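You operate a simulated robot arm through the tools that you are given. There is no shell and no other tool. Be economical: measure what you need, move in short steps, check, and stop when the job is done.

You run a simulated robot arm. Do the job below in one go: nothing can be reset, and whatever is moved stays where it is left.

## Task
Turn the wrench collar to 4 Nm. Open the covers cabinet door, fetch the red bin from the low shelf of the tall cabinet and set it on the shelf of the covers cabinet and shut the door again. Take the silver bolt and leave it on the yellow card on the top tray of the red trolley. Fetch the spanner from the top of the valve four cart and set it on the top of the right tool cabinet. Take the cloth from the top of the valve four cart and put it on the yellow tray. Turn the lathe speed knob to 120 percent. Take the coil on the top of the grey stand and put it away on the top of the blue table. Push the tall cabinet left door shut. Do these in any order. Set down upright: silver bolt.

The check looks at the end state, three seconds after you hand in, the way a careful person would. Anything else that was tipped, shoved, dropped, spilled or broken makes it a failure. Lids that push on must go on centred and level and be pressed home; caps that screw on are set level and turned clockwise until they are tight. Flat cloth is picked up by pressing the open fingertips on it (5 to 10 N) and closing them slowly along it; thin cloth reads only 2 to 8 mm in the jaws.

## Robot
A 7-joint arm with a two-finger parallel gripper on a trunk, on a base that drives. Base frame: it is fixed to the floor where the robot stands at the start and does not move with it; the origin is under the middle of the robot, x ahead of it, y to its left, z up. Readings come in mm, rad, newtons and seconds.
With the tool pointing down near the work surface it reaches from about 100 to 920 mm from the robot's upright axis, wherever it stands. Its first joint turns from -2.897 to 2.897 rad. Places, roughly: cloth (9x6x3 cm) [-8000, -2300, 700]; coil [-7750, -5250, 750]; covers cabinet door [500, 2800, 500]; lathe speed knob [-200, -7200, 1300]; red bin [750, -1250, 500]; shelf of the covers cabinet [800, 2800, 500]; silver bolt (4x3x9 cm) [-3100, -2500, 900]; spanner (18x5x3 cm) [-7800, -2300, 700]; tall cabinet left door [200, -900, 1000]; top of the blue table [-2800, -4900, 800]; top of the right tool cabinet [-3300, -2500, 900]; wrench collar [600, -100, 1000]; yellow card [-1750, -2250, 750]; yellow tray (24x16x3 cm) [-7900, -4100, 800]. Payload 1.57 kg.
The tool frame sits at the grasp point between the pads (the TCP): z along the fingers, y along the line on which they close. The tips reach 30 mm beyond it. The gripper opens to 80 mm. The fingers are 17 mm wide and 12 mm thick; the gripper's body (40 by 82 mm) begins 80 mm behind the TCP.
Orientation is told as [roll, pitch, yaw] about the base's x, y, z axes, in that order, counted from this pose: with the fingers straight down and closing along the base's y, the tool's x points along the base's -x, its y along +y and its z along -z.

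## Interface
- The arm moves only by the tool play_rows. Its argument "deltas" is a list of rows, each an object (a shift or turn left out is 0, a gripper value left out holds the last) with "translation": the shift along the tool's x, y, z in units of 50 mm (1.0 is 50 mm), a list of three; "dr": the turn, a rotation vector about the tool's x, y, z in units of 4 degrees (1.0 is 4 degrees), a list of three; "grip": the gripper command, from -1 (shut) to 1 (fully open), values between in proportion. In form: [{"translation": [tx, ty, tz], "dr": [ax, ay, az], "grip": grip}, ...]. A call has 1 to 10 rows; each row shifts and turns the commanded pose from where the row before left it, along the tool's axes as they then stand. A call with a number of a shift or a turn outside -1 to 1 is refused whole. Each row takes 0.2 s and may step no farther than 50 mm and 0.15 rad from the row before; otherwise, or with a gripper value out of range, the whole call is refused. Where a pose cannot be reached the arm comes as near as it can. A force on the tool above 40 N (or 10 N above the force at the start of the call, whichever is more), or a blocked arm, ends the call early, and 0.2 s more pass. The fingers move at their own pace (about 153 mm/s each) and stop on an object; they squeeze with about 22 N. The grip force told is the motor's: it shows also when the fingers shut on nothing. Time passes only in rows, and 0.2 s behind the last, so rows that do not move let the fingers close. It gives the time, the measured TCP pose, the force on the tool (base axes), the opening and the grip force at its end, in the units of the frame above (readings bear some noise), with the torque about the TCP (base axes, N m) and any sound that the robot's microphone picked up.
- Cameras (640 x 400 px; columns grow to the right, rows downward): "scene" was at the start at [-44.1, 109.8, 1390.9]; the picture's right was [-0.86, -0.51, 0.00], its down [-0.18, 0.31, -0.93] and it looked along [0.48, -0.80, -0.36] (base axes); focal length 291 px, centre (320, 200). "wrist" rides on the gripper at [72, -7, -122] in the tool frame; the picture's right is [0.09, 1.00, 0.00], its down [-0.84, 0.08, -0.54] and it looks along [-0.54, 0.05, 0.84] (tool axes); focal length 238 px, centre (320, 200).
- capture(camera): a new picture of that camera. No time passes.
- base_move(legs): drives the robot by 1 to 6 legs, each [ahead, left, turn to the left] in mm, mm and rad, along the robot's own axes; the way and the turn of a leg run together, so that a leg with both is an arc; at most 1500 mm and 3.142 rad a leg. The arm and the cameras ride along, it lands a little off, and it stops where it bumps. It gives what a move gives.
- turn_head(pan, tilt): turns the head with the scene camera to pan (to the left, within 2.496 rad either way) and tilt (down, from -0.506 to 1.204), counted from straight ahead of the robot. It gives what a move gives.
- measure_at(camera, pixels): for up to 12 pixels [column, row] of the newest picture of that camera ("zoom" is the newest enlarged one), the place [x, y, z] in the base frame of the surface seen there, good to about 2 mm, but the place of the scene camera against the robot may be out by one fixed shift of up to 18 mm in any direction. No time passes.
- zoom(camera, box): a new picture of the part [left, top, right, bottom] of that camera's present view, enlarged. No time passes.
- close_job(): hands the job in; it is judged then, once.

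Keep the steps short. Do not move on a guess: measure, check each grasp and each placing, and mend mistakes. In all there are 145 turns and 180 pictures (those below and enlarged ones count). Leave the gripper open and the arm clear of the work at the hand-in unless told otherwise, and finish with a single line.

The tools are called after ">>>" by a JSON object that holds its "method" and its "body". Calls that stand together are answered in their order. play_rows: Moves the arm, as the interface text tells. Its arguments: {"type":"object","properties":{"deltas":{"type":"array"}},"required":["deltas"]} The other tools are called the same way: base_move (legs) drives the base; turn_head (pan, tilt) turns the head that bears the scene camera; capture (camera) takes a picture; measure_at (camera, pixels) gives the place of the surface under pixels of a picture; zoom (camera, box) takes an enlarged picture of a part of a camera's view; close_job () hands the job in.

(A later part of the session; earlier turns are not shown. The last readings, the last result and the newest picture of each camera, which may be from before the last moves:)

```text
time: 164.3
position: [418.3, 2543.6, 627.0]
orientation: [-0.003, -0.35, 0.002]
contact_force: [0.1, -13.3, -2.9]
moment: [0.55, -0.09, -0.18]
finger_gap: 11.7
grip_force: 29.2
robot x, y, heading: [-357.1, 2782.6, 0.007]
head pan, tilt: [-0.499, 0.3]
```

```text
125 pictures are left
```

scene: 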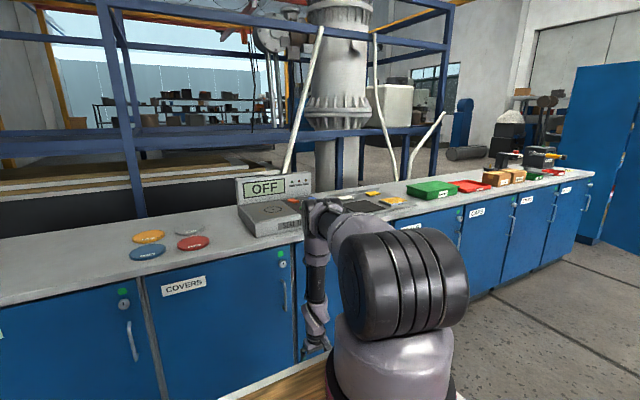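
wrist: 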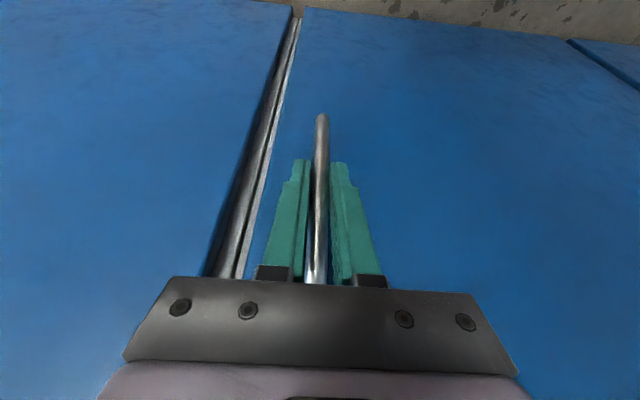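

Gripped (11.7 mm bar). I pull along the door's arc, 4° per row, turning with the door.

>>> {"method": "play_rows", "body": {"deltas": [{"translation": [0.673, 0.088, -0.245], "dr": [0.342, 0, 0.94]}, {"translation": [0.673, 0.088, -0.245], "dr": [0.342, 0, 0.94]}, {"translation": [0.673, 0.088, -0.245], "dr": [0.342, 0, 0.94]}, {"translation": [0.673, 0.088, -0.245], "dr": [0.342, 0, 0.94]}, {"translation": [0.673, 0.088, -0.245], "dr": [0.342, 0, 0.94]}]}}

>>> {"method": "capture", "body": {"camera": "wrist"}}

```text
time: 165.5
position: [241.1, 2594.0, 628.8]
orientation: [-0.001, -0.347, -0.346]
contact_force: [-6.9, -14.1, -7.2]
moment: [0.44, 0.87, -0.06]
finger_gap: 11.9
grip_force: 29.3
robot x, y, heading: [-357.9, 2782.5, 0.006]
head pan, tilt: [-0.499, 0.3]
```

```text
124 pictures are left
```

wrist: 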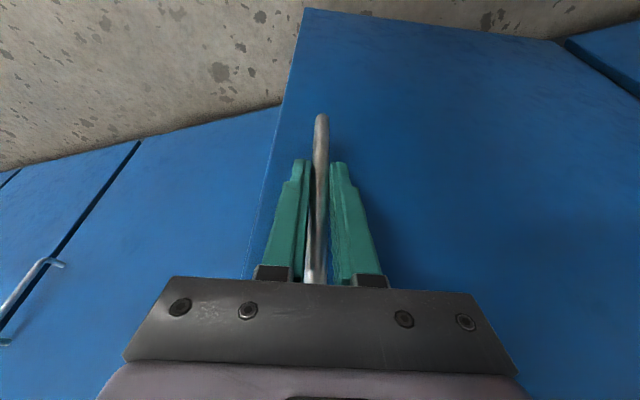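

The door follows nicely (20°). I pull 12° more, then release and withdraw along the handle's outward direction.

>>> {"method": "play_rows", "body": {"deltas": [{"translation": [0.673, 0.088, -0.245], "dr": [0.342, 0, 0.94]}, {"translation": [0.673, 0.088, -0.245], "dr": [0.342, 0, 0.94]}, {"translation": [0.673, 0.088, -0.245], "dr": [0.342, 0, 0.94]}, {"translation": [0.673, 0.088, -0.245], "dr": [0.342, 0, 0.94]}]}}

>>> {"method": "play_rows", "body": {"deltas": [{"grip": 1}, {"grip": 1}, {"translation": [0.4, 0, -0.6]}, {"translation": [0.4, 0, -0.8]}, {"translation": [0.4, 0, -0.8]}, {"translation": [0, 0, -0.9]}, {"translation": [0, 0, -0.9]}, {"translation": [0, 0, -0.9]}]}}

>>> {"method": "base_move", "body": {"legs": [[-260, 0, 0]]}}

>>> {"method": "turn_head", "body": {"pan": 0.0, "tilt": 0.5}}

>>> {"method": "capture", "body": {"camera": "scene"}}

```text
time: 166.4
position: [140.8, 2658.2, 627.9]
orientation: [-0.003, -0.358, -0.585]
contact_force: [15.2, -12.0, 14.4]
moment: [3.59, 6.2, 0.13]
finger_gap: 12.1
grip_force: 29.5
robot x, y, heading: [-359.6, 2781.8, 0.009]
head pan, tilt: [-0.499, 0.3]
stopped in row 4: the force on the tool passed its limit at 136 N (the readings are from after the stop); the commanded pose is now the measured one
```

```text
time: 168.2
position: [79.3, 2773.7, 732.3]
orientation: [-0.003, -0.36, -0.584]
contact_force: [0.1, -0.5, -0.4]
moment: [0.02, 0.04, 0.05]
finger_gap: 80.0
grip_force: 0.1
out of reach, approached as far as the arm can: row 5, 6, 7, 8
robot x, y, heading: [-358.7, 2783.5, 0.009]
head pan, tilt: [-0.499, 0.3]
```

```text
time: 170.1
position: [-179.9, 2771.4, 731.9]
orientation: [-0.003, -0.36, -0.586]
contact_force: [-0.9, -0.1, -0.7]
moment: [-0.01, 0.04, 0.03]
finger_gap: 79.9
grip_force: 0.1
robot x, y, heading: [-618.8, 2776.5, 0.006]
head pan, tilt: [-0.499, 0.3]
```

```text
time: 171.0
position: [-179.9, 2771.1, 734.0]
orientation: [-0.004, -0.358, -0.586]
contact_force: [0.2, -0.7, -0.6]
moment: [0.02, 0.03, 0.0]
finger_gap: 80.2
grip_force: 0.0
robot x, y, heading: [-619.2, 2776.8, 0.005]
head pan, tilt: [0.0, 0.499]
```

```text
123 pictures are left
```

scene: 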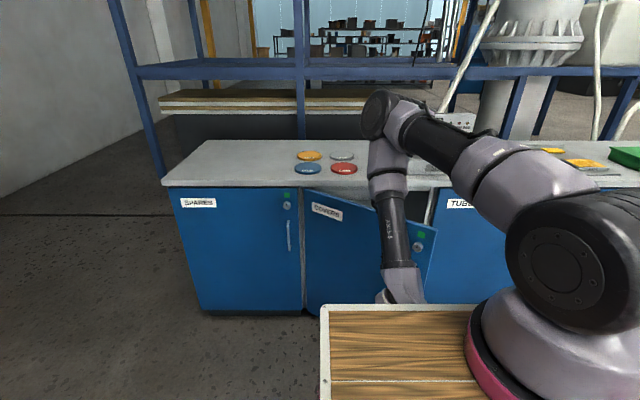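

Door is about 33° open. I straighten the tool, raise it, close the fingers, and reposition to push the door from inside.

>>> {"method": "play_rows", "body": {"deltas": [{"translation": [0, 0, -0.9], "dr": [0, 1, 0], "grip": -1}, {"translation": [0, 0, -0.9], "dr": [0, 1, 0]}, {"translation": [0, 0, -0.9], "dr": [0, 1, 0]}, {"translation": [0, 0, -0.9], "dr": [0, 1, 0]}, {"translation": [0, 0, -0.9], "dr": [0, 1, 0]}, {"translation": [0, 0, -0.9]}, {"dr": [0, 0, -1]}, {"dr": [0, 0, -1]}, {"dr": [0, 0, -1]}, {"dr": [0, 0, -1]}]}}

>>> {"method": "play_rows", "body": {"deltas": [{"dr": [0, 0, -1]}, {"dr": [0, 0, -1]}, {"dr": [0, 0, -1]}, {"dr": [0, 0, -1]}, {"dr": [0, 0, -0.4]}, {"translation": [-0.95, 0, 0]}, {"translation": [-0.95, 0, 0]}, {"translation": [-0.95, 0, 0]}, {"translation": [-0.95, 0, 0]}, {"translation": [-0.95, 0, 0]}]}}

>>> {"method": "base_move", "body": {"legs": [[0, -130, 0], [130, 0, 0]]}}

>>> {"method": "capture", "body": {"camera": "wrist"}}

>>> {"method": "capture", "body": {"camera": "scene"}}

```text
time: 173.2
position: [-139.0, 2866.6, 931.3]
orientation: [-0.006, -0.01, -0.307]
contact_force: [-0.3, 0.4, 0.0]
moment: [-0.01, 0.02, -0.01]
finger_gap: 0.1
grip_force: 21.5
out of reach, approached as far as the arm can: row 1, 2, 3, 4, 5, 6
robot x, y, heading: [-615.8, 2778.0, 0.004]
head pan, tilt: [0.0, 0.499]
```

```text
time: 175.4
position: [97.8, 2867.6, 933.3]
orientation: [-0.01, -0.008, -0.003]
contact_force: [-0.7, 0.6, 0.5]
moment: [0.01, -0.04, 0.0]
finger_gap: 0.0
grip_force: 21.4
robot x, y, heading: [-618.4, 2777.9, 0.006]
head pan, tilt: [0.0, 0.499]
```

```text
time: 177.6
position: [230.9, 2737.2, 933.3]
orientation: [-0.008, -0.007, -0.002]
contact_force: [0.1, 1.7, 0.3]
moment: [-0.01, 0.01, -0.01]
finger_gap: 0.1
grip_force: 21.3
robot x, y, heading: [-488.4, 2652.1, 0.008]
head pan, tilt: [0.0, 0.499]
```

```text
122 pictures are left
```

wrist: 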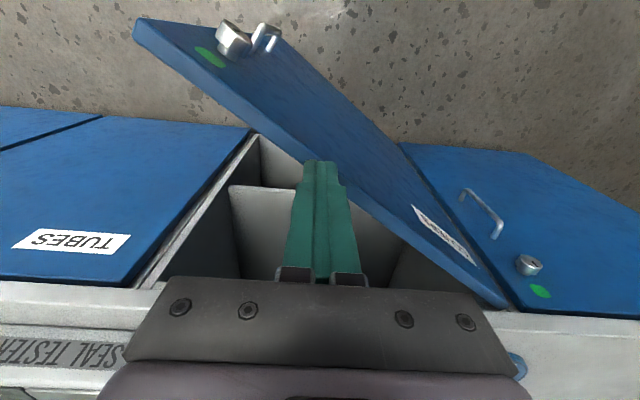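

```text
121 pictures are left
```

scene: 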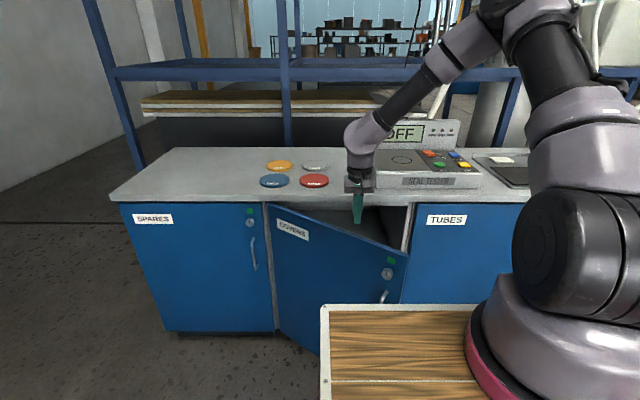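

>>> {"method": "measure_at", "body": {"camera": "wrist", "pixels": [[137, 30], [250, 115], [400, 145], [500, 305], [360, 205], [260, 145], [280, 200], [345, 240], [225, 190]]}}

>>> {"method": "measure_at", "body": {"camera": "scene", "pixels": [[408, 256], [272, 208], [340, 215], [400, 240], [358, 218]]}}

```text
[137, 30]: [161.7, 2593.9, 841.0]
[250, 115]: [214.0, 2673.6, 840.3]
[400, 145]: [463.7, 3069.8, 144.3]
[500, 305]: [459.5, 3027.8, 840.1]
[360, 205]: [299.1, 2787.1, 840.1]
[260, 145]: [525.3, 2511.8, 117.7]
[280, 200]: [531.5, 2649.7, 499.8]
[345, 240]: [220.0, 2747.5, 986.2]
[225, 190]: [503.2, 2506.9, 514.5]
```

```text
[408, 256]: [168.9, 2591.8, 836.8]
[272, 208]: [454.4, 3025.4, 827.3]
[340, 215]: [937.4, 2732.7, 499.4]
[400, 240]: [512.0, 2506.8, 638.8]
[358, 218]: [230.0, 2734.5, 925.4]
```

Door's inner edge measured: line (162,2594)–(459,3028), top z 840; shelf z 500. I step to the inside (340,2620), lower to z 780 and sweep the door open on an arc.

>>> {"method": "play_rows", "body": {"deltas": [{"translation": [-0.55, -0.58, 0]}, {"translation": [-0.55, -0.58, 0]}, {"translation": [-0.55, -0.58, 0]}, {"translation": [-0.55, -0.58, 0]}, {"translation": [0, 0, 0.77]}, {"translation": [0, 0, 0.77]}, {"translation": [0, 0, 0.77]}, {"translation": [0, 0, 0.77]}]}}

>>> {"method": "play_rows", "body": {"deltas": [{"translation": [0.749, 0.251, 0]}, {"translation": [0.724, 0.315, 0]}, {"translation": [0.694, 0.377, 0]}, {"translation": [0.659, 0.436, 0]}, {"translation": [0.618, 0.492, 0]}, {"translation": [0.573, 0.544, 0]}, {"translation": [0.523, 0.592, 0]}, {"translation": [0.47, 0.635, 0]}]}}

>>> {"method": "play_rows", "body": {"deltas": [{"translation": [0.413, 0.674, 0]}, {"translation": [0.352, 0.707, 0]}, {"translation": [0.29, 0.735, 0]}, {"translation": [0.224, 0.757, 0]}, {"translation": [0.157, 0.774, 0]}, {"translation": [0.089, 0.785, 0]}, {"translation": [0.021, 0.79, 0]}, {"translation": [-0.048, 0.789, 0]}]}}

>>> {"method": "capture", "body": {"camera": "scene"}}

```text
time: 179.4
position: [341.3, 2620.4, 780.8]
orientation: [-0.007, -0.007, -0.003]
contact_force: [-0.1, 0.2, -0.4]
moment: [0.03, 0.02, 0.02]
finger_gap: 0.1
grip_force: 21.2
robot x, y, heading: [-488.5, 2651.5, 0.007]
head pan, tilt: [0.0, 0.499]
```

```text
time: 181.2
position: [89.9, 2803.5, 778.2]
orientation: [-0.009, -0.007, -0.003]
contact_force: [0.6, -0.1, -0.2]
moment: [0.06, 0.03, -0.01]
finger_gap: 0.2
grip_force: 21.3
robot x, y, heading: [-486.1, 2651.5, 0.008]
head pan, tilt: [0.0, 0.499]
```

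```text
time: 183.0
position: [17.2, 3104.5, 774.4]
orientation: [-0.007, -0.007, 0.0]
contact_force: [-0.6, -0.4, -0.3]
moment: [0.0, 0.01, -0.02]
finger_gap: 0.0
grip_force: 21.1
robot x, y, heading: [-487.1, 2650.5, 0.008]
head pan, tilt: [0.0, 0.499]
```

```text
120 pictures are left
```

scene: 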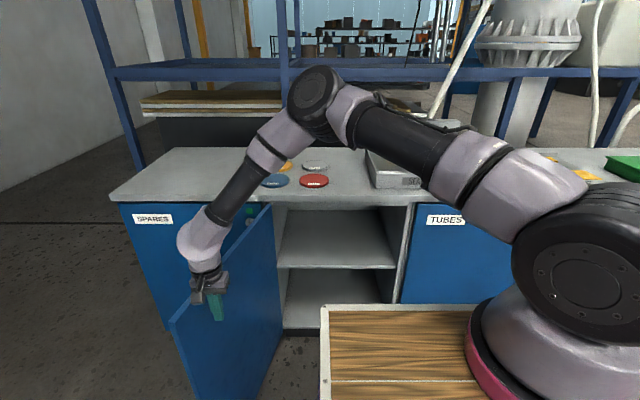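

Door is fully open, shelf clear. I raise the arm to a carry pose and drive to the tall cabinet.

>>> {"method": "play_rows", "body": {"deltas": [{"translation": [0, -0.2, -0.9]}, {"translation": [0, -0.2, -0.9]}, {"translation": [0, -0.2, -0.9]}, {"translation": [0, -0.2, -0.9]}, {"translation": [0, -0.2, -0.9]}, {"translation": [-0.4, -0.85, 0]}, {"translation": [-0.4, -0.85, 0]}, {"translation": [-0.4, -0.85, 0]}, {"translation": [-0.4, -0.85, 0]}, {"translation": [-0.4, -0.85, 0]}]}}

>>> {"method": "play_rows", "body": {"deltas": [{"translation": [-0.4, -0.85, 0], "grip": 1}, {"translation": [-0.4, -0.85, 0]}, {"translation": [-0.4, -0.85, 0]}, {"translation": [-0.4, -0.85, 0]}, {"translation": [-0.4, -0.85, 0]}]}}

>>> {"method": "base_move", "body": {"legs": [[-520, 0, 0], [0, -1500, 0], [0, -1500, 0], [0, -980, 0], [660, 0, 0]]}}

>>> {"method": "capture", "body": {"camera": "wrist"}}

>>> {"method": "capture", "body": {"camera": "scene"}}

```text
time: 185.2
position: [115.4, 2843.2, 1002.7]
orientation: [-0.01, -0.006, 0.0]
contact_force: [0.6, 1.4, -0.7]
moment: [-0.05, -0.04, 0.0]
finger_gap: 0.3
grip_force: 21.2
robot x, y, heading: [-488.6, 2651.2, 0.009]
head pan, tilt: [0.0, 0.499]
```

```text
time: 186.4
position: [212.2, 2630.5, 1004.2]
orientation: [-0.009, -0.005, -0.001]
contact_force: [0.7, 0.0, 0.1]
moment: [-0.05, 0.0, 0.01]
finger_gap: 79.9
grip_force: 0.0
robot x, y, heading: [-484.1, 2649.8, 0.009]
head pan, tilt: [0.0, 0.499]
```

```text
time: 211.4
position: [372.9, -1342.3, 1004.5]
orientation: [-0.01, -0.007, -0.01]
contact_force: [0.4, 0.4, -0.4]
moment: [0.0, 0.02, 0.01]
finger_gap: 79.7
grip_force: 0.1
robot x, y, heading: [-327.9, -1314.8, -0.006]
head pan, tilt: [0.0, 0.499]
```

```text
119 pictures are left
```

wrist: 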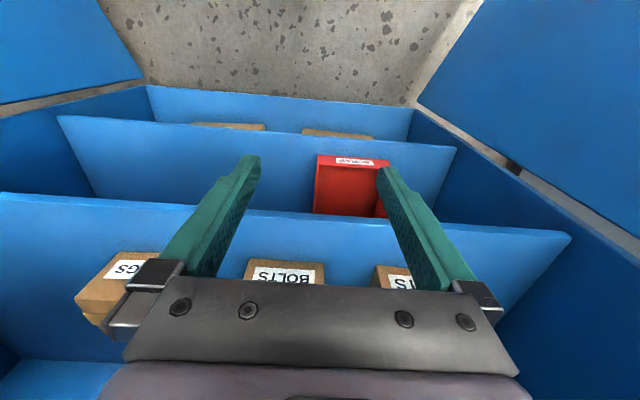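

```text
118 pictures are left
```

scene: 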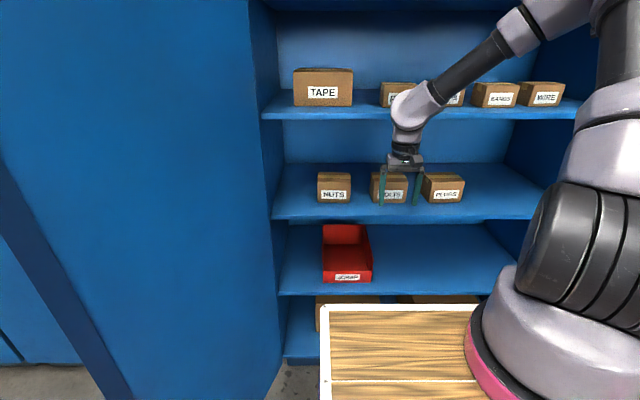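

>>> {"method": "zoom", "body": {"camera": "wrist", "box": [290, 90, 460, 240]}}

>>> {"method": "measure_at", "body": {"camera": "wrist", "pixels": [[318, 157], [388, 161], [317, 168], [375, 168], [315, 210], [340, 190], [300, 213], [300, 222], [220, 130], [400, 225], [460, 228]]}}

>>> {"method": "zoom", "body": {"camera": "scene", "box": [300, 200, 400, 300]}}

>>> {"method": "measure_at", "body": {"camera": "zoom", "pixels": [[265, 105], [385, 105], [270, 225], [403, 235], [405, 262], [270, 300], [395, 170], [410, 215], [400, 300], [330, 200]]}}

```text
2.67 times, centred on (375, 165) of wrist
```

zoom: 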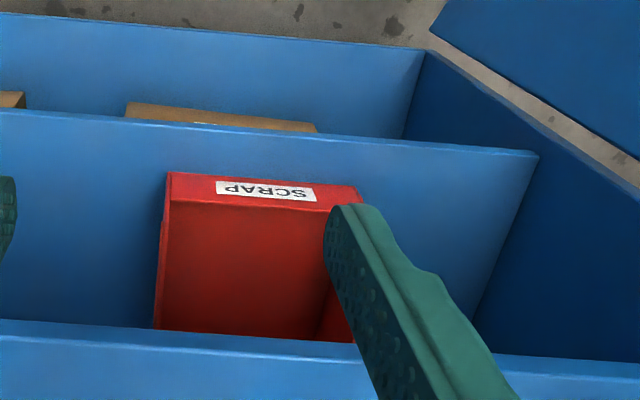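

```text
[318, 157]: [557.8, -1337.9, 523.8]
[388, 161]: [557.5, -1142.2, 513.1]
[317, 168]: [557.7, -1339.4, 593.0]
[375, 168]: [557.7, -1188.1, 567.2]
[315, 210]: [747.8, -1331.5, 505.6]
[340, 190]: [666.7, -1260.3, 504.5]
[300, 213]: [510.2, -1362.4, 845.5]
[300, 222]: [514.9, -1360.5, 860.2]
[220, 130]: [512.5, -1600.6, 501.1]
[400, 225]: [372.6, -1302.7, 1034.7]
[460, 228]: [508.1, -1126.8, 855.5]
```

```text
4.00 times, centred on (350, 250) of scene
```

zoom: 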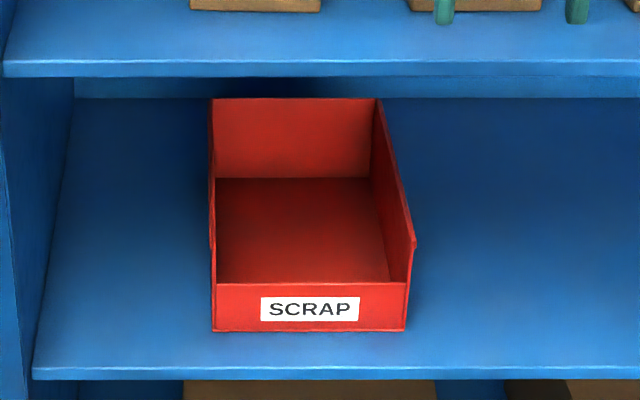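

```text
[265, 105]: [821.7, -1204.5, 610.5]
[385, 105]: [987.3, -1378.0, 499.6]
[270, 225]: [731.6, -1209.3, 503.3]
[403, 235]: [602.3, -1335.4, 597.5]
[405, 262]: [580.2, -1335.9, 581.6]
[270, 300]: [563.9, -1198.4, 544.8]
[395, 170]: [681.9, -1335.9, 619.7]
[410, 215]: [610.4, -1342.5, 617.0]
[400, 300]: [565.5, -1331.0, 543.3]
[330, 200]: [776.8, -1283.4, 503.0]
```

Right wall of the bin: y≈-1336, top z≈617; front wall top z≈567. I tilt 20° forward, lower in front of the shelf to z≈608, and drive closer.

>>> {"method": "play_rows", "body": {"deltas": [{"dr": [0, -1, 0]}, {"dr": [0, -1, 0]}, {"dr": [0, -1, 0]}, {"dr": [0, -1, 0]}, {"dr": [0, -1, 0]}, {"translation": [0.31, 0.06, 0.846]}, {"translation": [0.31, 0.06, 0.846]}, {"translation": [0.31, 0, 0.846]}, {"translation": [0.31, 0, 0.846]}]}}

>>> {"method": "play_rows", "body": {"deltas": [{"translation": [0.31, 0, 0.846]}, {"translation": [0.31, 0, 0.846]}, {"translation": [0.31, 0, 0.846]}, {"translation": [0.31, 0, 0.846]}, {"translation": [0.25, 0, 0.68]}]}}

>>> {"method": "base_move", "body": {"legs": [[100, 0, 0]]}}

>>> {"method": "capture", "body": {"camera": "wrist"}}

```text
time: 213.4
position: [373.8, -1336.4, 823.6]
orientation: [-0.01, -0.359, -0.006]
contact_force: [-0.2, 0.7, -0.4]
moment: [0.01, 0.0, -0.01]
finger_gap: 79.9
grip_force: 0.0
robot x, y, heading: [-325.8, -1316.2, -0.001]
head pan, tilt: [0.0, 0.499]
```

```text
time: 214.6
position: [375.4, -1340.1, 608.2]
orientation: [-0.009, -0.356, -0.008]
contact_force: [-0.1, -0.8, 0.6]
moment: [0.0, -0.03, -0.01]
finger_gap: 80.1
grip_force: 0.0
robot x, y, heading: [-323.6, -1312.2, -0.004]
head pan, tilt: [0.0, 0.499]
```

```text
time: 215.7
position: [475.8, -1341.2, 607.7]
orientation: [-0.009, -0.356, -0.008]
contact_force: [0.1, -0.2, 0.9]
moment: [0.02, -0.04, 0.01]
finger_gap: 80.1
grip_force: 0.0
robot x, y, heading: [-225.4, -1317.4, -0.002]
head pan, tilt: [0.0, 0.499]
```

```text
115 pictures are left
```

wrist: 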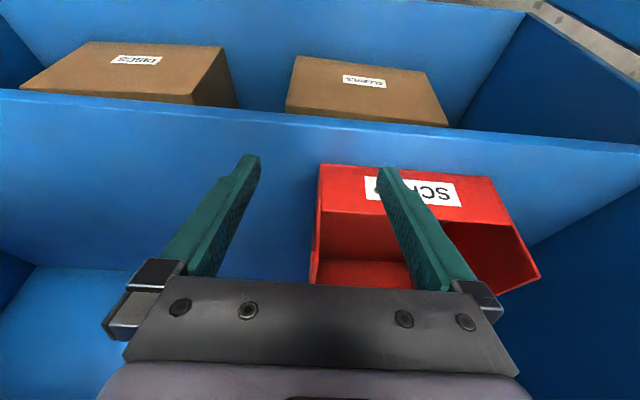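

>>> {"method": "measure_at", "body": {"camera": "wrist", "pixels": [[320, 200], [317, 215], [314, 250], [311, 275], [330, 208], [440, 208], [318, 262], [322, 240]]}}

>>> {"method": "zoom", "body": {"camera": "wrist", "box": [290, 150, 400, 290]}}

```text
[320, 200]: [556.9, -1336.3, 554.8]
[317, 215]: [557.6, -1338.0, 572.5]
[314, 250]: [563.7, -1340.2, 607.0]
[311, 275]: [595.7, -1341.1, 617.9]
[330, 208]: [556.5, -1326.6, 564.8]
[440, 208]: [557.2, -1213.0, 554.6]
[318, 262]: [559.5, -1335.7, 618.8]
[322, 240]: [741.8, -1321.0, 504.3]
```

```text
2.86 times, centred on (345, 220) of wrist
```

zoom: 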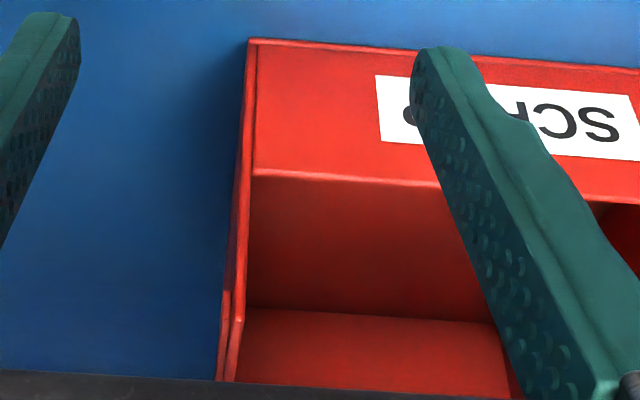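

I move in over the front wall along the right wall to x≈615, lower to z≈590, and close on the wall.

>>> {"method": "play_rows", "body": {"deltas": [{"translation": [-0.846, 0.06, 0.308]}, {"translation": [-0.846, 0, 0.308]}, {"translation": [-0.846, 0, 0.308]}, {"translation": [0.12, 0, 0.34]}, {"grip": -1}, {"grip": -1}, {"grip": -1}]}}

>>> {"method": "capture", "body": {"camera": "wrist"}}

```text
time: 217.1
position: [517.6, -1346.7, 569.3]
orientation: [-0.026, -0.213, -0.003]
contact_force: [0.0, -0.5, 0.7]
moment: [-0.02, 0.01, 0.0]
finger_gap: 0.0
grip_force: 21.3
robot x, y, heading: [-232.7, -1317.3, 0.001]
head pan, tilt: [0.0, 0.499]
stopped in row 7: the arm was blocked; the commanded pose is now the measured one
```

```text
113 pictures are left
```

wrist: 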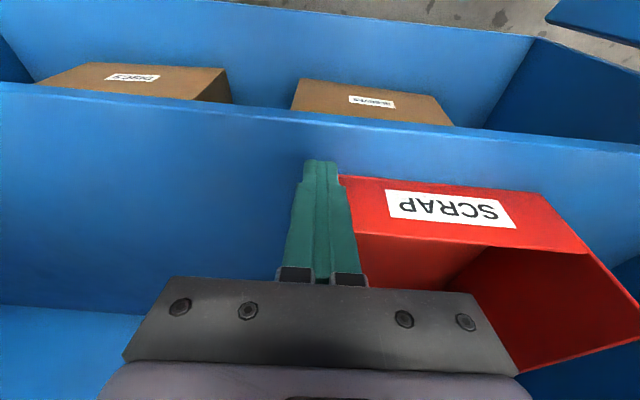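

The arm was blocked on the way in. I look from the head camera to find what it touched.

>>> {"method": "turn_head", "body": {"pan": -0.2, "tilt": 0.55}}

>>> {"method": "capture", "body": {"camera": "scene"}}

>>> {"method": "measure_at", "body": {"camera": "wrist", "pixels": [[342, 178], [560, 195], [346, 200], [585, 250], [640, 305], [300, 110], [180, 150]]}}

```text
time: 217.9
position: [516.5, -1346.5, 569.1]
orientation: [-0.028, -0.209, 0.0]
contact_force: [-0.2, -0.4, 0.3]
moment: [0.02, 0.0, 0.02]
finger_gap: 0.1
grip_force: 21.6
robot x, y, heading: [-233.7, -1315.0, -0.002]
head pan, tilt: [-0.201, 0.55]
```

```text
112 pictures are left
```

scene: 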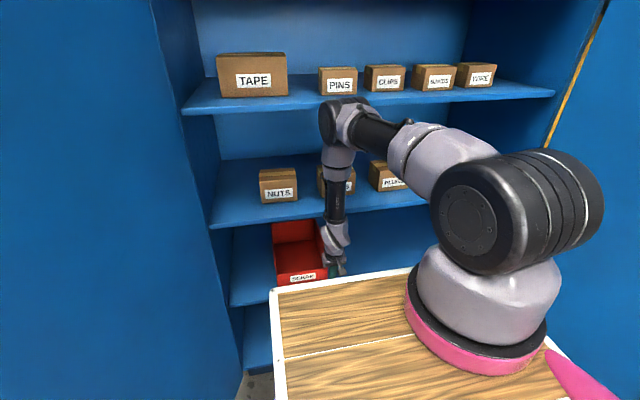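

```text
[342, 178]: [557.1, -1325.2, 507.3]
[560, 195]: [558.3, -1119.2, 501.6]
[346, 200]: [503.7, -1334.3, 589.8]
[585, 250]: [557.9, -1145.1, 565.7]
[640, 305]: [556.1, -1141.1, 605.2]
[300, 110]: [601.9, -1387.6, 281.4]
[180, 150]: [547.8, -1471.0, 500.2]
```

>>> {"method": "measure_at", "body": {"camera": "scene", "pixels": [[345, 110], [330, 130], [360, 120], [340, 160], [336, 205], [335, 240], [338, 268], [415, 150], [470, 215], [310, 190], [300, 290]]}}

>>> {"method": "zoom", "body": {"camera": "scene", "box": [220, 80, 460, 300]}}

```text
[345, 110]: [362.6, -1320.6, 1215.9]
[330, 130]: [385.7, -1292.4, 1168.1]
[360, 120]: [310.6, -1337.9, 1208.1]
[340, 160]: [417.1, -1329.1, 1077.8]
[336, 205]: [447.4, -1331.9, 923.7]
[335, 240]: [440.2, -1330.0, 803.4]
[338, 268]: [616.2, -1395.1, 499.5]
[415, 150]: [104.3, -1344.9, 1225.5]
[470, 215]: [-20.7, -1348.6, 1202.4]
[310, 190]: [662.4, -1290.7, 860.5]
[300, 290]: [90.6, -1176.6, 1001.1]
```

```text
1.82 times, centred on (340, 190) of scene
```

zoom: 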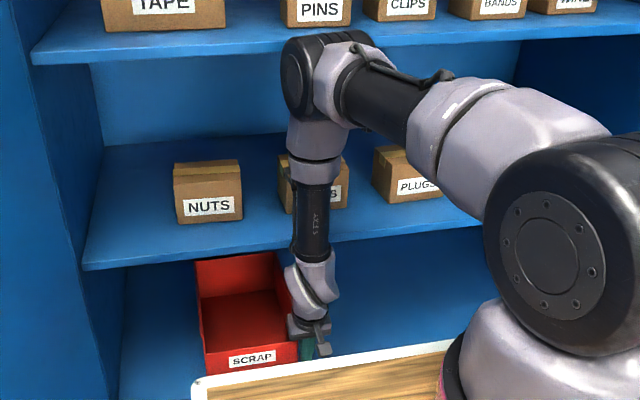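

The wrist hit the shelf above (edge x 510, z 845). I back off, tilt the hand to 40° so the wrist stays outside and below, and re-approach.

>>> {"method": "base_move", "body": {"legs": [[-150, 0, 0]]}}

>>> {"method": "play_rows", "body": {"deltas": [{"dr": [0, -1, 0], "grip": 1}, {"dr": [0, -1, 0]}, {"dr": [0, -1, 0]}, {"dr": [0, -1, 0]}, {"dr": [0, -1, 0]}, {"dr": [0, -1, 0]}, {"dr": [-0.31, -1, 0.26]}, {"translation": [-0.7, 0.06, 0.21]}, {"translation": [-0.7, 0.06, 0.21]}, {"translation": [-0.68, 0.06, 0.21]}]}}

>>> {"method": "capture", "body": {"camera": "scene"}}

```text
time: 219.2
position: [380.8, -1347.1, 571.1]
orientation: [-0.029, -0.226, -0.002]
contact_force: [0.1, -0.4, 0.2]
moment: [-0.03, 0.01, 0.0]
finger_gap: 0.0
grip_force: 21.4
robot x, y, heading: [-381.5, -1313.0, -0.004]
head pan, tilt: [-0.201, 0.55]
```

```text
time: 221.4
position: [479.6, -1337.4, 617.4]
orientation: [0.001, -0.713, -0.012]
contact_force: [0.2, -0.7, -1.2]
moment: [-0.01, 0.01, 0.01]
finger_gap: 80.1
grip_force: 0.0
robot x, y, heading: [-376.4, -1311.5, -0.003]
head pan, tilt: [-0.201, 0.55]
```

```text
110 pictures are left
```

scene: 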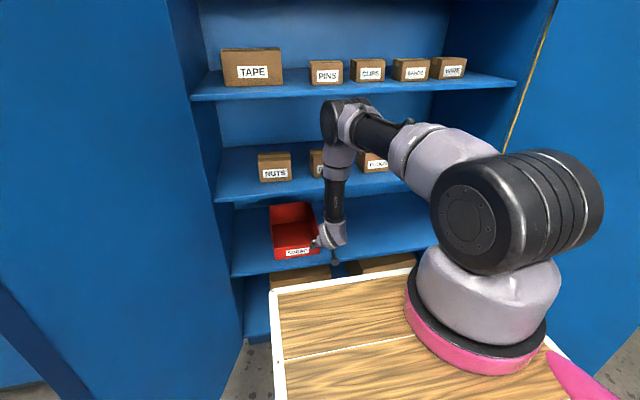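

Reaches fine at 41° tilt. I check the wrist/forearm position relative to the shelf edge, and the wrist view.

>>> {"method": "measure_at", "body": {"camera": "scene", "pixels": [[336, 175], [334, 205], [330, 230], [340, 238], [325, 125], [335, 110], [315, 240]]}}

>>> {"method": "capture", "body": {"camera": "wrist"}}

```text
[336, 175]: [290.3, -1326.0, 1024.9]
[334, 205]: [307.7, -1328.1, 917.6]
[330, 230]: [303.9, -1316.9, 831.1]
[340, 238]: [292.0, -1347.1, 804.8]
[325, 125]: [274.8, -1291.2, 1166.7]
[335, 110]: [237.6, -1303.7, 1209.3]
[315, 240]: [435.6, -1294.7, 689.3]
```

```text
109 pictures are left
```

wrist: 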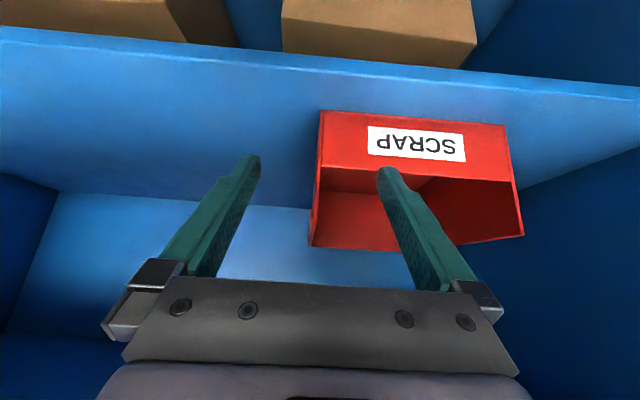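

Forearm front would meet the shelf edge if I advance more than ~105 mm, so I grip the wall near its front (x≈583) first, to drag the bin out.

>>> {"method": "base_move", "body": {"legs": [[103, 0, 0]]}}

>>> {"method": "capture", "body": {"camera": "wrist"}}

```text
time: 222.6
position: [583.5, -1337.3, 616.1]
orientation: [0.001, -0.714, -0.01]
contact_force: [-0.5, -0.4, 0.5]
moment: [0.0, -0.01, -0.03]
finger_gap: 79.9
grip_force: 0.1
robot x, y, heading: [-276.2, -1317.3, 0.001]
head pan, tilt: [-0.201, 0.55]
```

```text
108 pictures are left
```

wrist: 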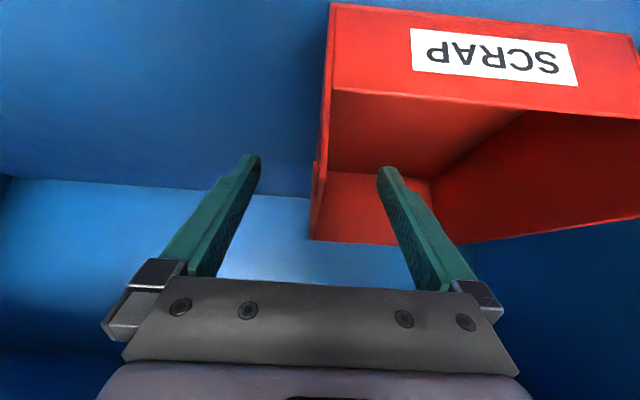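

The wall is between the fingers. I lower 24 mm, close, and drag back 105 mm with the base.

>>> {"method": "play_rows", "body": {"deltas": [{"translation": [0.32, 0, 0.37]}, {"grip": -1}, {"grip": -1}, {"grip": -1}]}}

>>> {"method": "capture", "body": {"camera": "wrist"}}

```text
time: 223.6
position: [584.3, -1335.7, 591.2]
orientation: [0.002, -0.715, -0.008]
contact_force: [0.0, 2.7, 0.0]
moment: [0.26, -0.46, 0.43]
finger_gap: 3.9
grip_force: 22.0
robot x, y, heading: [-280.7, -1316.6, -0.003]
head pan, tilt: [-0.201, 0.55]
```

```text
107 pictures are left
```

wrist: 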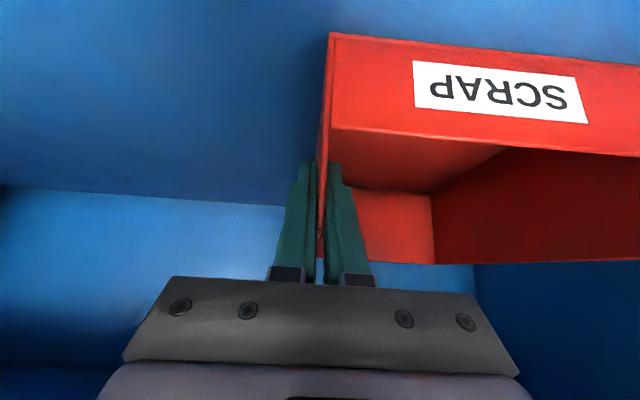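

Wall gripped (3.9 mm). Dragging the bin back 105 mm.

>>> {"method": "base_move", "body": {"legs": [[-105, 0, 0]]}}

>>> {"method": "capture", "body": {"camera": "wrist"}}

>>> {"method": "capture", "body": {"camera": "scene"}}

```text
time: 224.8
position: [477.2, -1335.7, 591.5]
orientation: [0.003, -0.715, -0.01]
contact_force: [0.7, 0.8, 0.5]
moment: [-0.2, 0.22, -0.05]
finger_gap: 3.8
grip_force: 21.6
robot x, y, heading: [-380.9, -1313.7, -0.001]
head pan, tilt: [-0.201, 0.55]
```

```text
106 pictures are left
```

wrist: 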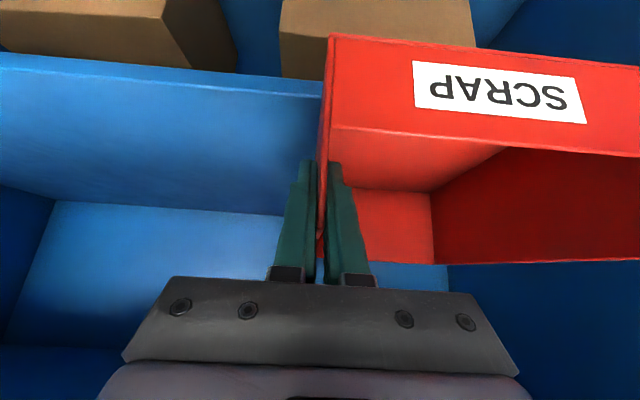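

```text
105 pictures are left
```

scene: 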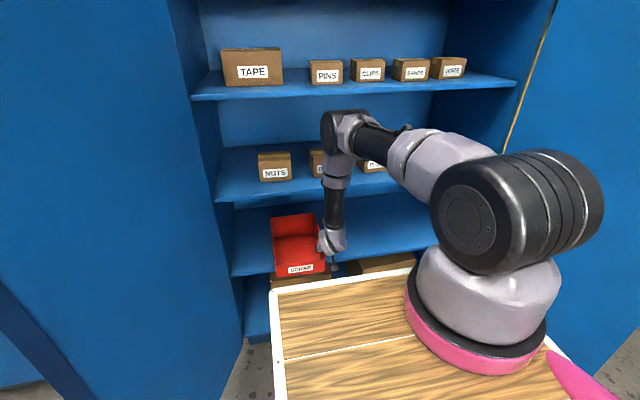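

The bin slid out straight. Release, advance 103 mm to the bin's middle, and regrip there.

>>> {"method": "play_rows", "body": {"deltas": [{"grip": 1}, {"grip": 1}]}}

>>> {"method": "base_move", "body": {"legs": [[106, 0, 0]]}}

>>> {"method": "play_rows", "body": {"deltas": [{"translation": [0.06, 0, 0.08]}, {"grip": -1}, {"grip": -1}, {"grip": -1}]}}

>>> {"method": "play_rows", "body": {"deltas": [{"translation": [-0.13, 0, -0.15]}, {"translation": [-0.13, 0, -0.15]}]}}

>>> {"method": "capture", "body": {"camera": "wrist"}}

>>> {"method": "capture", "body": {"camera": "scene"}}

```text
time: 225.4
position: [476.3, -1336.2, 591.8]
orientation: [0.002, -0.714, -0.011]
contact_force: [-0.4, 0.4, 0.4]
moment: [-0.02, 0.0, -0.02]
finger_gap: 79.7
grip_force: 0.1
robot x, y, heading: [-380.8, -1321.5, 0.002]
head pan, tilt: [-0.201, 0.55]
```

```text
time: 226.6
position: [584.0, -1336.1, 591.6]
orientation: [0.003, -0.715, -0.009]
contact_force: [0.2, 0.3, 0.4]
moment: [0.01, -0.03, -0.03]
finger_gap: 80.0
grip_force: 0.0
robot x, y, heading: [-275.4, -1317.5, -0.002]
head pan, tilt: [-0.201, 0.55]
```

```text
time: 227.6
position: [584.2, -1336.7, 587.0]
orientation: [0.001, -0.713, -0.01]
contact_force: [0.9, -1.0, -0.1]
moment: [-0.35, -0.31, -0.15]
finger_gap: 4.2
grip_force: 22.1
robot x, y, heading: [-278.1, -1314.3, -0.0]
head pan, tilt: [-0.201, 0.55]
```

```text
time: 228.2
position: [583.8, -1336.4, 607.2]
orientation: [0.002, -0.714, -0.012]
contact_force: [0.3, 0.9, -5.4]
moment: [-0.43, 0.01, 0.03]
finger_gap: 3.9
grip_force: 21.1
robot x, y, heading: [-274.1, -1315.1, -0.003]
head pan, tilt: [-0.201, 0.55]
```

```text
104 pictures are left
```

wrist: 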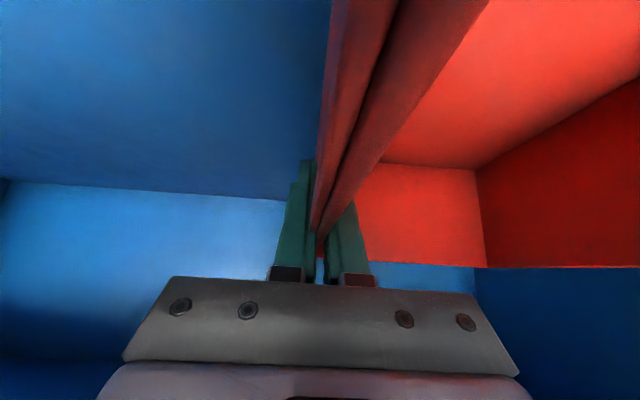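

```text
103 pictures are left
```

scene: 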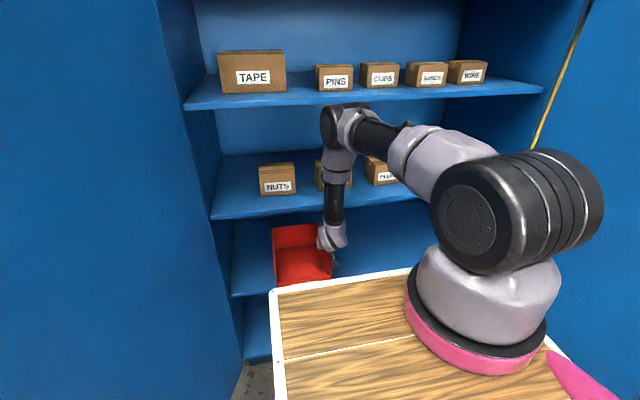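

The bin is lifted level (5.4 N). To have margin when placing under the covers bench top, I set it back, regrip 28 mm nearer its front, and lift again.

>>> {"method": "play_rows", "body": {"deltas": [{"translation": [0.13, 0, 0.15]}, {"translation": [0.13, 0, 0.15]}, {"grip": 1}, {"grip": 1}]}}

>>> {"method": "base_move", "body": {"legs": [[-28, 0, 0]]}}

>>> {"method": "play_rows", "body": {"deltas": [{"grip": -1}, {"grip": -1}, {"grip": -1}, {"translation": [-0.13, 0, -0.15]}, {"translation": [-0.13, 0, -0.15]}, {"translation": [-0.13, 0, -0.15]}]}}

>>> {"method": "capture", "body": {"camera": "scene"}}

>>> {"method": "capture", "body": {"camera": "wrist"}}

```text
time: 229.2
position: [584.3, -1335.0, 586.9]
orientation: [0.002, -0.714, -0.01]
contact_force: [0.1, 0.5, 0.0]
moment: [-0.01, 0.01, 0.0]
finger_gap: 80.0
grip_force: 0.2
robot x, y, heading: [-274.5, -1315.9, -0.004]
head pan, tilt: [-0.201, 0.55]
```

```text
time: 230.0
position: [554.8, -1335.8, 587.2]
orientation: [0.001, -0.714, -0.012]
contact_force: [-0.5, 0.2, -0.2]
moment: [-0.02, -0.03, 0.0]
finger_gap: 79.9
grip_force: 0.0
robot x, y, heading: [-302.6, -1315.3, 0.001]
head pan, tilt: [-0.201, 0.55]
```

```text
time: 231.4
position: [555.8, -1336.6, 616.7]
orientation: [0.002, -0.713, -0.01]
contact_force: [0.2, 0.4, -3.4]
moment: [-0.39, 0.12, 0.01]
finger_gap: 3.8
grip_force: 22.1
robot x, y, heading: [-303.0, -1315.4, -0.004]
head pan, tilt: [-0.201, 0.55]
```

```text
102 pictures are left
```

scene: 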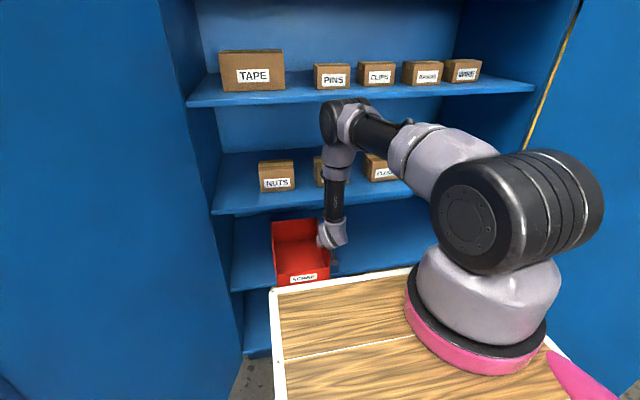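

```text
101 pictures are left
```

wrist: 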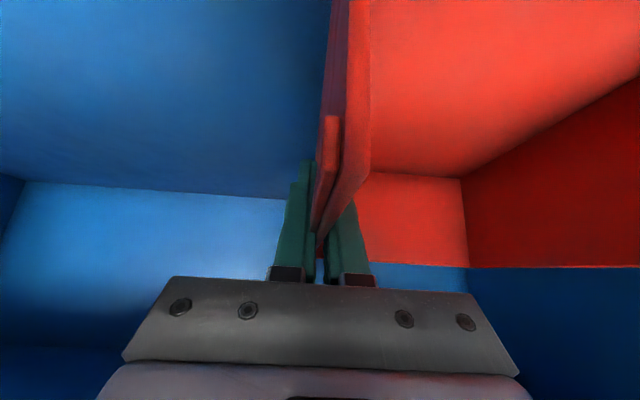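

Held securely. I drive: back 850, left 4.03 m, then forward 600, and check.

>>> {"method": "base_move", "body": {"legs": [[-850, 0, 0], [0, 1500, 0], [0, 1500, 0], [0, 1025, 0], [550, 0, 0]]}}

>>> {"method": "turn_head", "body": {"pan": 0.0, "tilt": 0.55}}

>>> {"method": "capture", "body": {"camera": "scene"}}

>>> {"method": "capture", "body": {"camera": "wrist"}}

```text
time: 257.5
position: [245.4, 2680.2, 616.5]
orientation: [0.001, -0.714, -0.006]
contact_force: [0.0, 0.0, -3.8]
moment: [-0.4, 0.18, 0.0]
finger_gap: 3.9
grip_force: 21.5
robot x, y, heading: [-614.7, 2698.4, 0.001]
head pan, tilt: [-0.201, 0.55]
```

```text
time: 258.3
position: [244.5, 2679.8, 616.3]
orientation: [0.001, -0.713, -0.006]
contact_force: [0.4, 0.5, -3.9]
moment: [-0.38, 0.13, 0.04]
finger_gap: 3.8
grip_force: 21.6
robot x, y, heading: [-617.2, 2696.9, 0.001]
head pan, tilt: [0.0, 0.55]
```

```text
100 pictures are left
```

scene: 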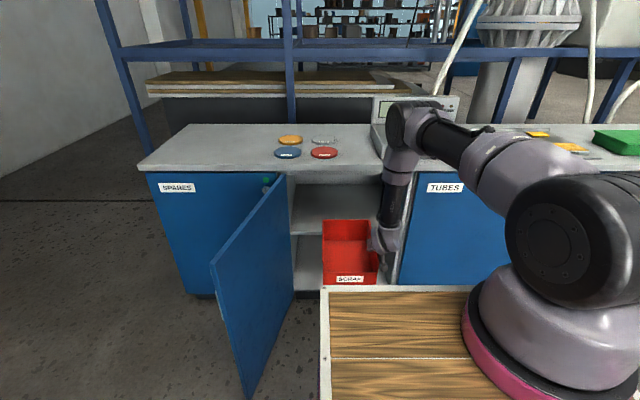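

```text
99 pictures are left
```

wrist: 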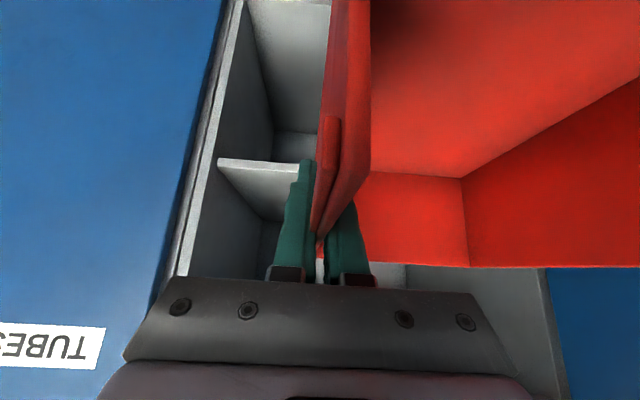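

>>> {"method": "measure_at", "body": {"camera": "scene", "pixels": [[250, 169], [250, 166], [340, 182], [360, 165], [300, 232], [305, 237], [215, 262], [285, 182], [325, 222], [370, 222], [325, 283], [376, 275]]}}

>>> {"method": "measure_at", "body": {"camera": "wrist", "pixels": [[220, 160], [240, 165], [225, 200], [205, 150], [250, 60], [460, 178], [465, 262]]}}

```text
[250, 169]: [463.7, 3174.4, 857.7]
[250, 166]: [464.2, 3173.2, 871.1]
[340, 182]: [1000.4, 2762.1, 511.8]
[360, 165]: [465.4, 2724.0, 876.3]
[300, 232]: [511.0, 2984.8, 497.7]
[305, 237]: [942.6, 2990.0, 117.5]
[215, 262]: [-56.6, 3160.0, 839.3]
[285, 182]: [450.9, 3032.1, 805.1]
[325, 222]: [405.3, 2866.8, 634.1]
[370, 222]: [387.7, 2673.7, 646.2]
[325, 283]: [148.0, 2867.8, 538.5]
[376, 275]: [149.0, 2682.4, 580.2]
```

```text
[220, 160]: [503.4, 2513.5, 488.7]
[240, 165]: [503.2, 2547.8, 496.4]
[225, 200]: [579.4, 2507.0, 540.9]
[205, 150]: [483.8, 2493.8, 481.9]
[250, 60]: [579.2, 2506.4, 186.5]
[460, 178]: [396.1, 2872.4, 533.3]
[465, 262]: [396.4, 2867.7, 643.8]
```

Shelf front edge x 503, z≈498; bench top front x≈455. I drive forward 285 mm so the bin's mass is over the shelf.

>>> {"method": "base_move", "body": {"legs": [[283, 0, 0]]}}

>>> {"method": "play_rows", "body": {"deltas": [{"translation": [0.12, 0, 0.15]}, {"translation": [0.12, 0, 0.15]}, {"translation": [0.12, 0, 0.13]}]}}

>>> {"method": "capture", "body": {"camera": "scene"}}

>>> {"method": "capture", "body": {"camera": "wrist"}}

```text
time: 260.2
position: [528.7, 2680.6, 616.6]
orientation: [0.001, -0.713, -0.006]
contact_force: [1.0, 0.4, -4.3]
moment: [-0.46, 0.15, -0.01]
finger_gap: 3.8
grip_force: 22.5
robot x, y, heading: [-329.5, 2694.9, -0.004]
head pan, tilt: [0.0, 0.55]
```

```text
time: 261.0
position: [531.7, 2680.4, 589.5]
orientation: [0.001, -0.715, -0.007]
contact_force: [0.5, 0.0, -4.2]
moment: [-0.4, 0.14, 0.05]
finger_gap: 3.6
grip_force: 22.3
robot x, y, heading: [-327.0, 2698.6, 0.005]
head pan, tilt: [0.0, 0.55]
```

```text
98 pictures are left
```

scene: 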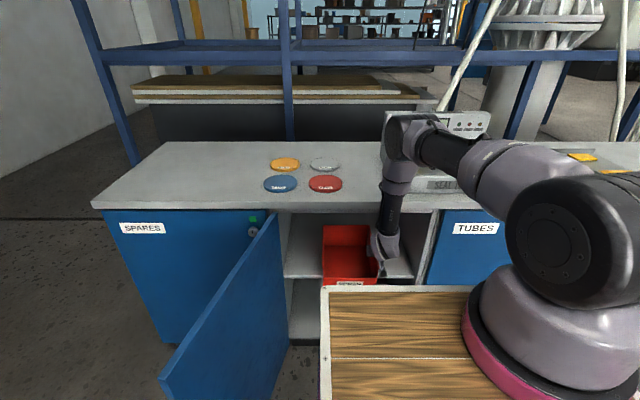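

```text
97 pictures are left
```

wrist: 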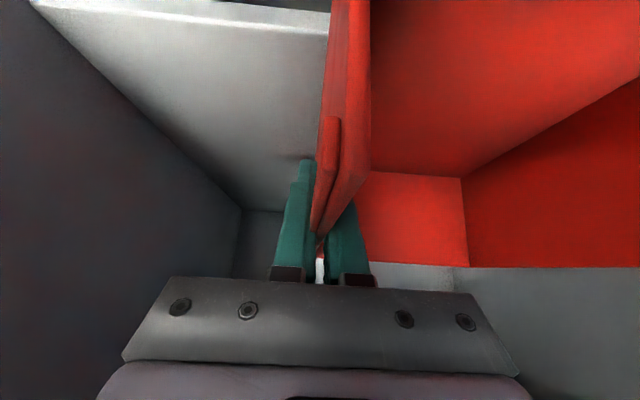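

>>> {"method": "play_rows", "body": {"deltas": [{"translation": [0.026, 0, 0.03]}, {"translation": [0.026, 0, 0.03]}, {"translation": [0.013, 0, 0.015]}]}}

```text
time: 261.8
position: [532.1, 2681.2, 585.5]
orientation: [0.002, -0.719, -0.008]
contact_force: [0.1, -1.7, 19.4]
moment: [-0.09, 0.13, 0.12]
finger_gap: 3.8
grip_force: 21.7
robot x, y, heading: [-329.0, 2701.2, -0.001]
head pan, tilt: [0.0, 0.55]
```

Bin rests on the shelf. Release, back 78 mm, regrip near its front, and slide it in 82 mm.

>>> {"method": "play_rows", "body": {"deltas": [{"grip": 1}, {"grip": 1}]}}

>>> {"method": "base_move", "body": {"legs": [[-80, 0, 0]]}}

>>> {"method": "play_rows", "body": {"deltas": [{"translation": [-0.03, 0, -0.03]}, {"grip": -1}, {"grip": -1}, {"grip": -1}]}}

>>> {"method": "base_move", "body": {"legs": [[86, 0, 0]]}}

>>> {"method": "capture", "body": {"camera": "wrist"}}

>>> {"method": "capture", "body": {"camera": "scene"}}

```text
time: 262.4
position: [529.8, 2681.0, 584.1]
orientation: [0.002, -0.715, -0.008]
contact_force: [-0.2, -0.7, -0.3]
moment: [0.02, -0.02, 0.02]
finger_gap: 80.0
grip_force: 0.1
robot x, y, heading: [-329.9, 2698.5, 0.007]
head pan, tilt: [0.0, 0.55]
```

```text
time: 263.5
position: [448.4, 2681.6, 584.7]
orientation: [0.003, -0.714, -0.006]
contact_force: [0.5, 0.1, 0.7]
moment: [0.05, 0.01, -0.01]
finger_gap: 80.2
grip_force: 0.1
robot x, y, heading: [-412.6, 2700.6, 0.005]
head pan, tilt: [0.0, 0.55]
```

```text
time: 264.5
position: [449.0, 2682.2, 586.3]
orientation: [0.003, -0.713, -0.006]
contact_force: [-0.4, -0.3, 1.2]
moment: [-0.39, -0.18, -0.18]
finger_gap: 3.9
grip_force: 22.0
robot x, y, heading: [-406.4, 2704.2, 0.004]
head pan, tilt: [0.0, 0.55]
```

```text
time: 265.6
position: [536.7, 2681.9, 585.2]
orientation: [0.002, -0.713, -0.006]
contact_force: [-1.7, -0.7, 1.2]
moment: [-0.26, -0.17, 0.01]
finger_gap: 3.9
grip_force: 21.8
robot x, y, heading: [-325.1, 2695.4, 0.005]
head pan, tilt: [0.0, 0.55]
```

```text
96 pictures are left
```

wrist: 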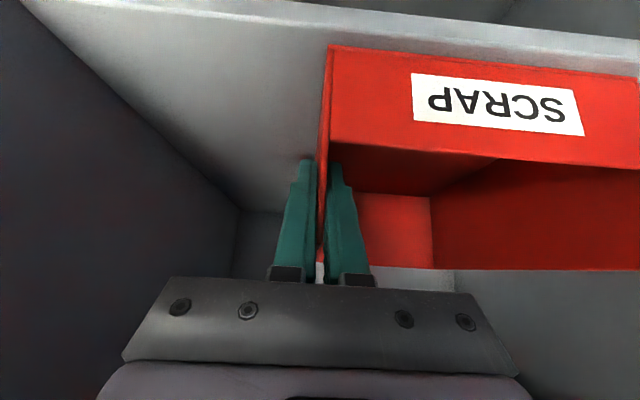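

```text
95 pictures are left
```

scene: 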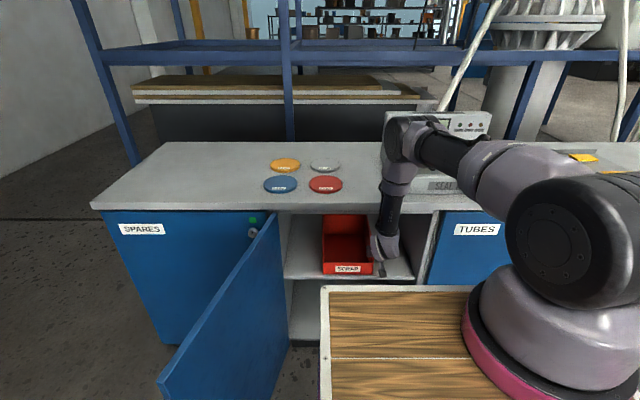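

>>> {"method": "measure_at", "body": {"camera": "wrist", "pixels": [[334, 48], [330, 100], [630, 120], [250, 22], [600, 45]]}}

>>> {"method": "play_rows", "body": {"deltas": [{"grip": 1}, {"grip": 1}]}}

>>> {"method": "base_move", "body": {"legs": [[-350, 0, 0]]}}

>>> {"method": "turn_head", "body": {"pan": 0.25, "tilt": 0.6}}

>>> {"method": "capture", "body": {"camera": "scene"}}

```text
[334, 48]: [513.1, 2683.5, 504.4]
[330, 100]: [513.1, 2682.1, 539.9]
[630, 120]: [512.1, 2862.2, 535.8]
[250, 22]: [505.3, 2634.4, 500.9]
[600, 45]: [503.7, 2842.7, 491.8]
```

```text
time: 266.2
position: [537.0, 2682.1, 585.2]
orientation: [0.001, -0.714, -0.006]
contact_force: [-0.3, -0.2, 0.2]
moment: [-0.01, 0.01, 0.0]
finger_gap: 80.1
grip_force: 0.1
robot x, y, heading: [-323.2, 2703.2, 0.003]
head pan, tilt: [0.0, 0.55]
```

```text
time: 268.5
position: [183.2, 2679.4, 587.3]
orientation: [0.003, -0.714, -0.009]
contact_force: [-0.2, 0.6, -0.4]
moment: [-0.02, -0.05, 0.01]
finger_gap: 80.0
grip_force: 0.0
robot x, y, heading: [-680.4, 2694.5, -0.001]
head pan, tilt: [0.0, 0.55]
```

```text
time: 269.2
position: [181.7, 2679.3, 585.6]
orientation: [0.003, -0.715, -0.008]
contact_force: [-0.3, -0.3, 0.3]
moment: [-0.03, 0.02, -0.03]
finger_gap: 80.0
grip_force: 0.0
robot x, y, heading: [-676.9, 2698.5, -0.0]
head pan, tilt: [0.25, 0.6]
```

```text
94 pictures are left
```

scene: 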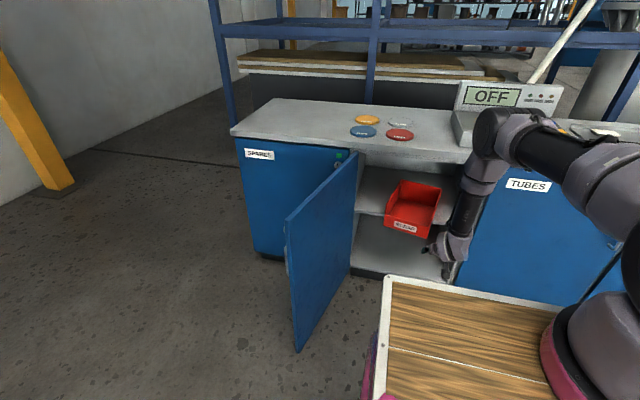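

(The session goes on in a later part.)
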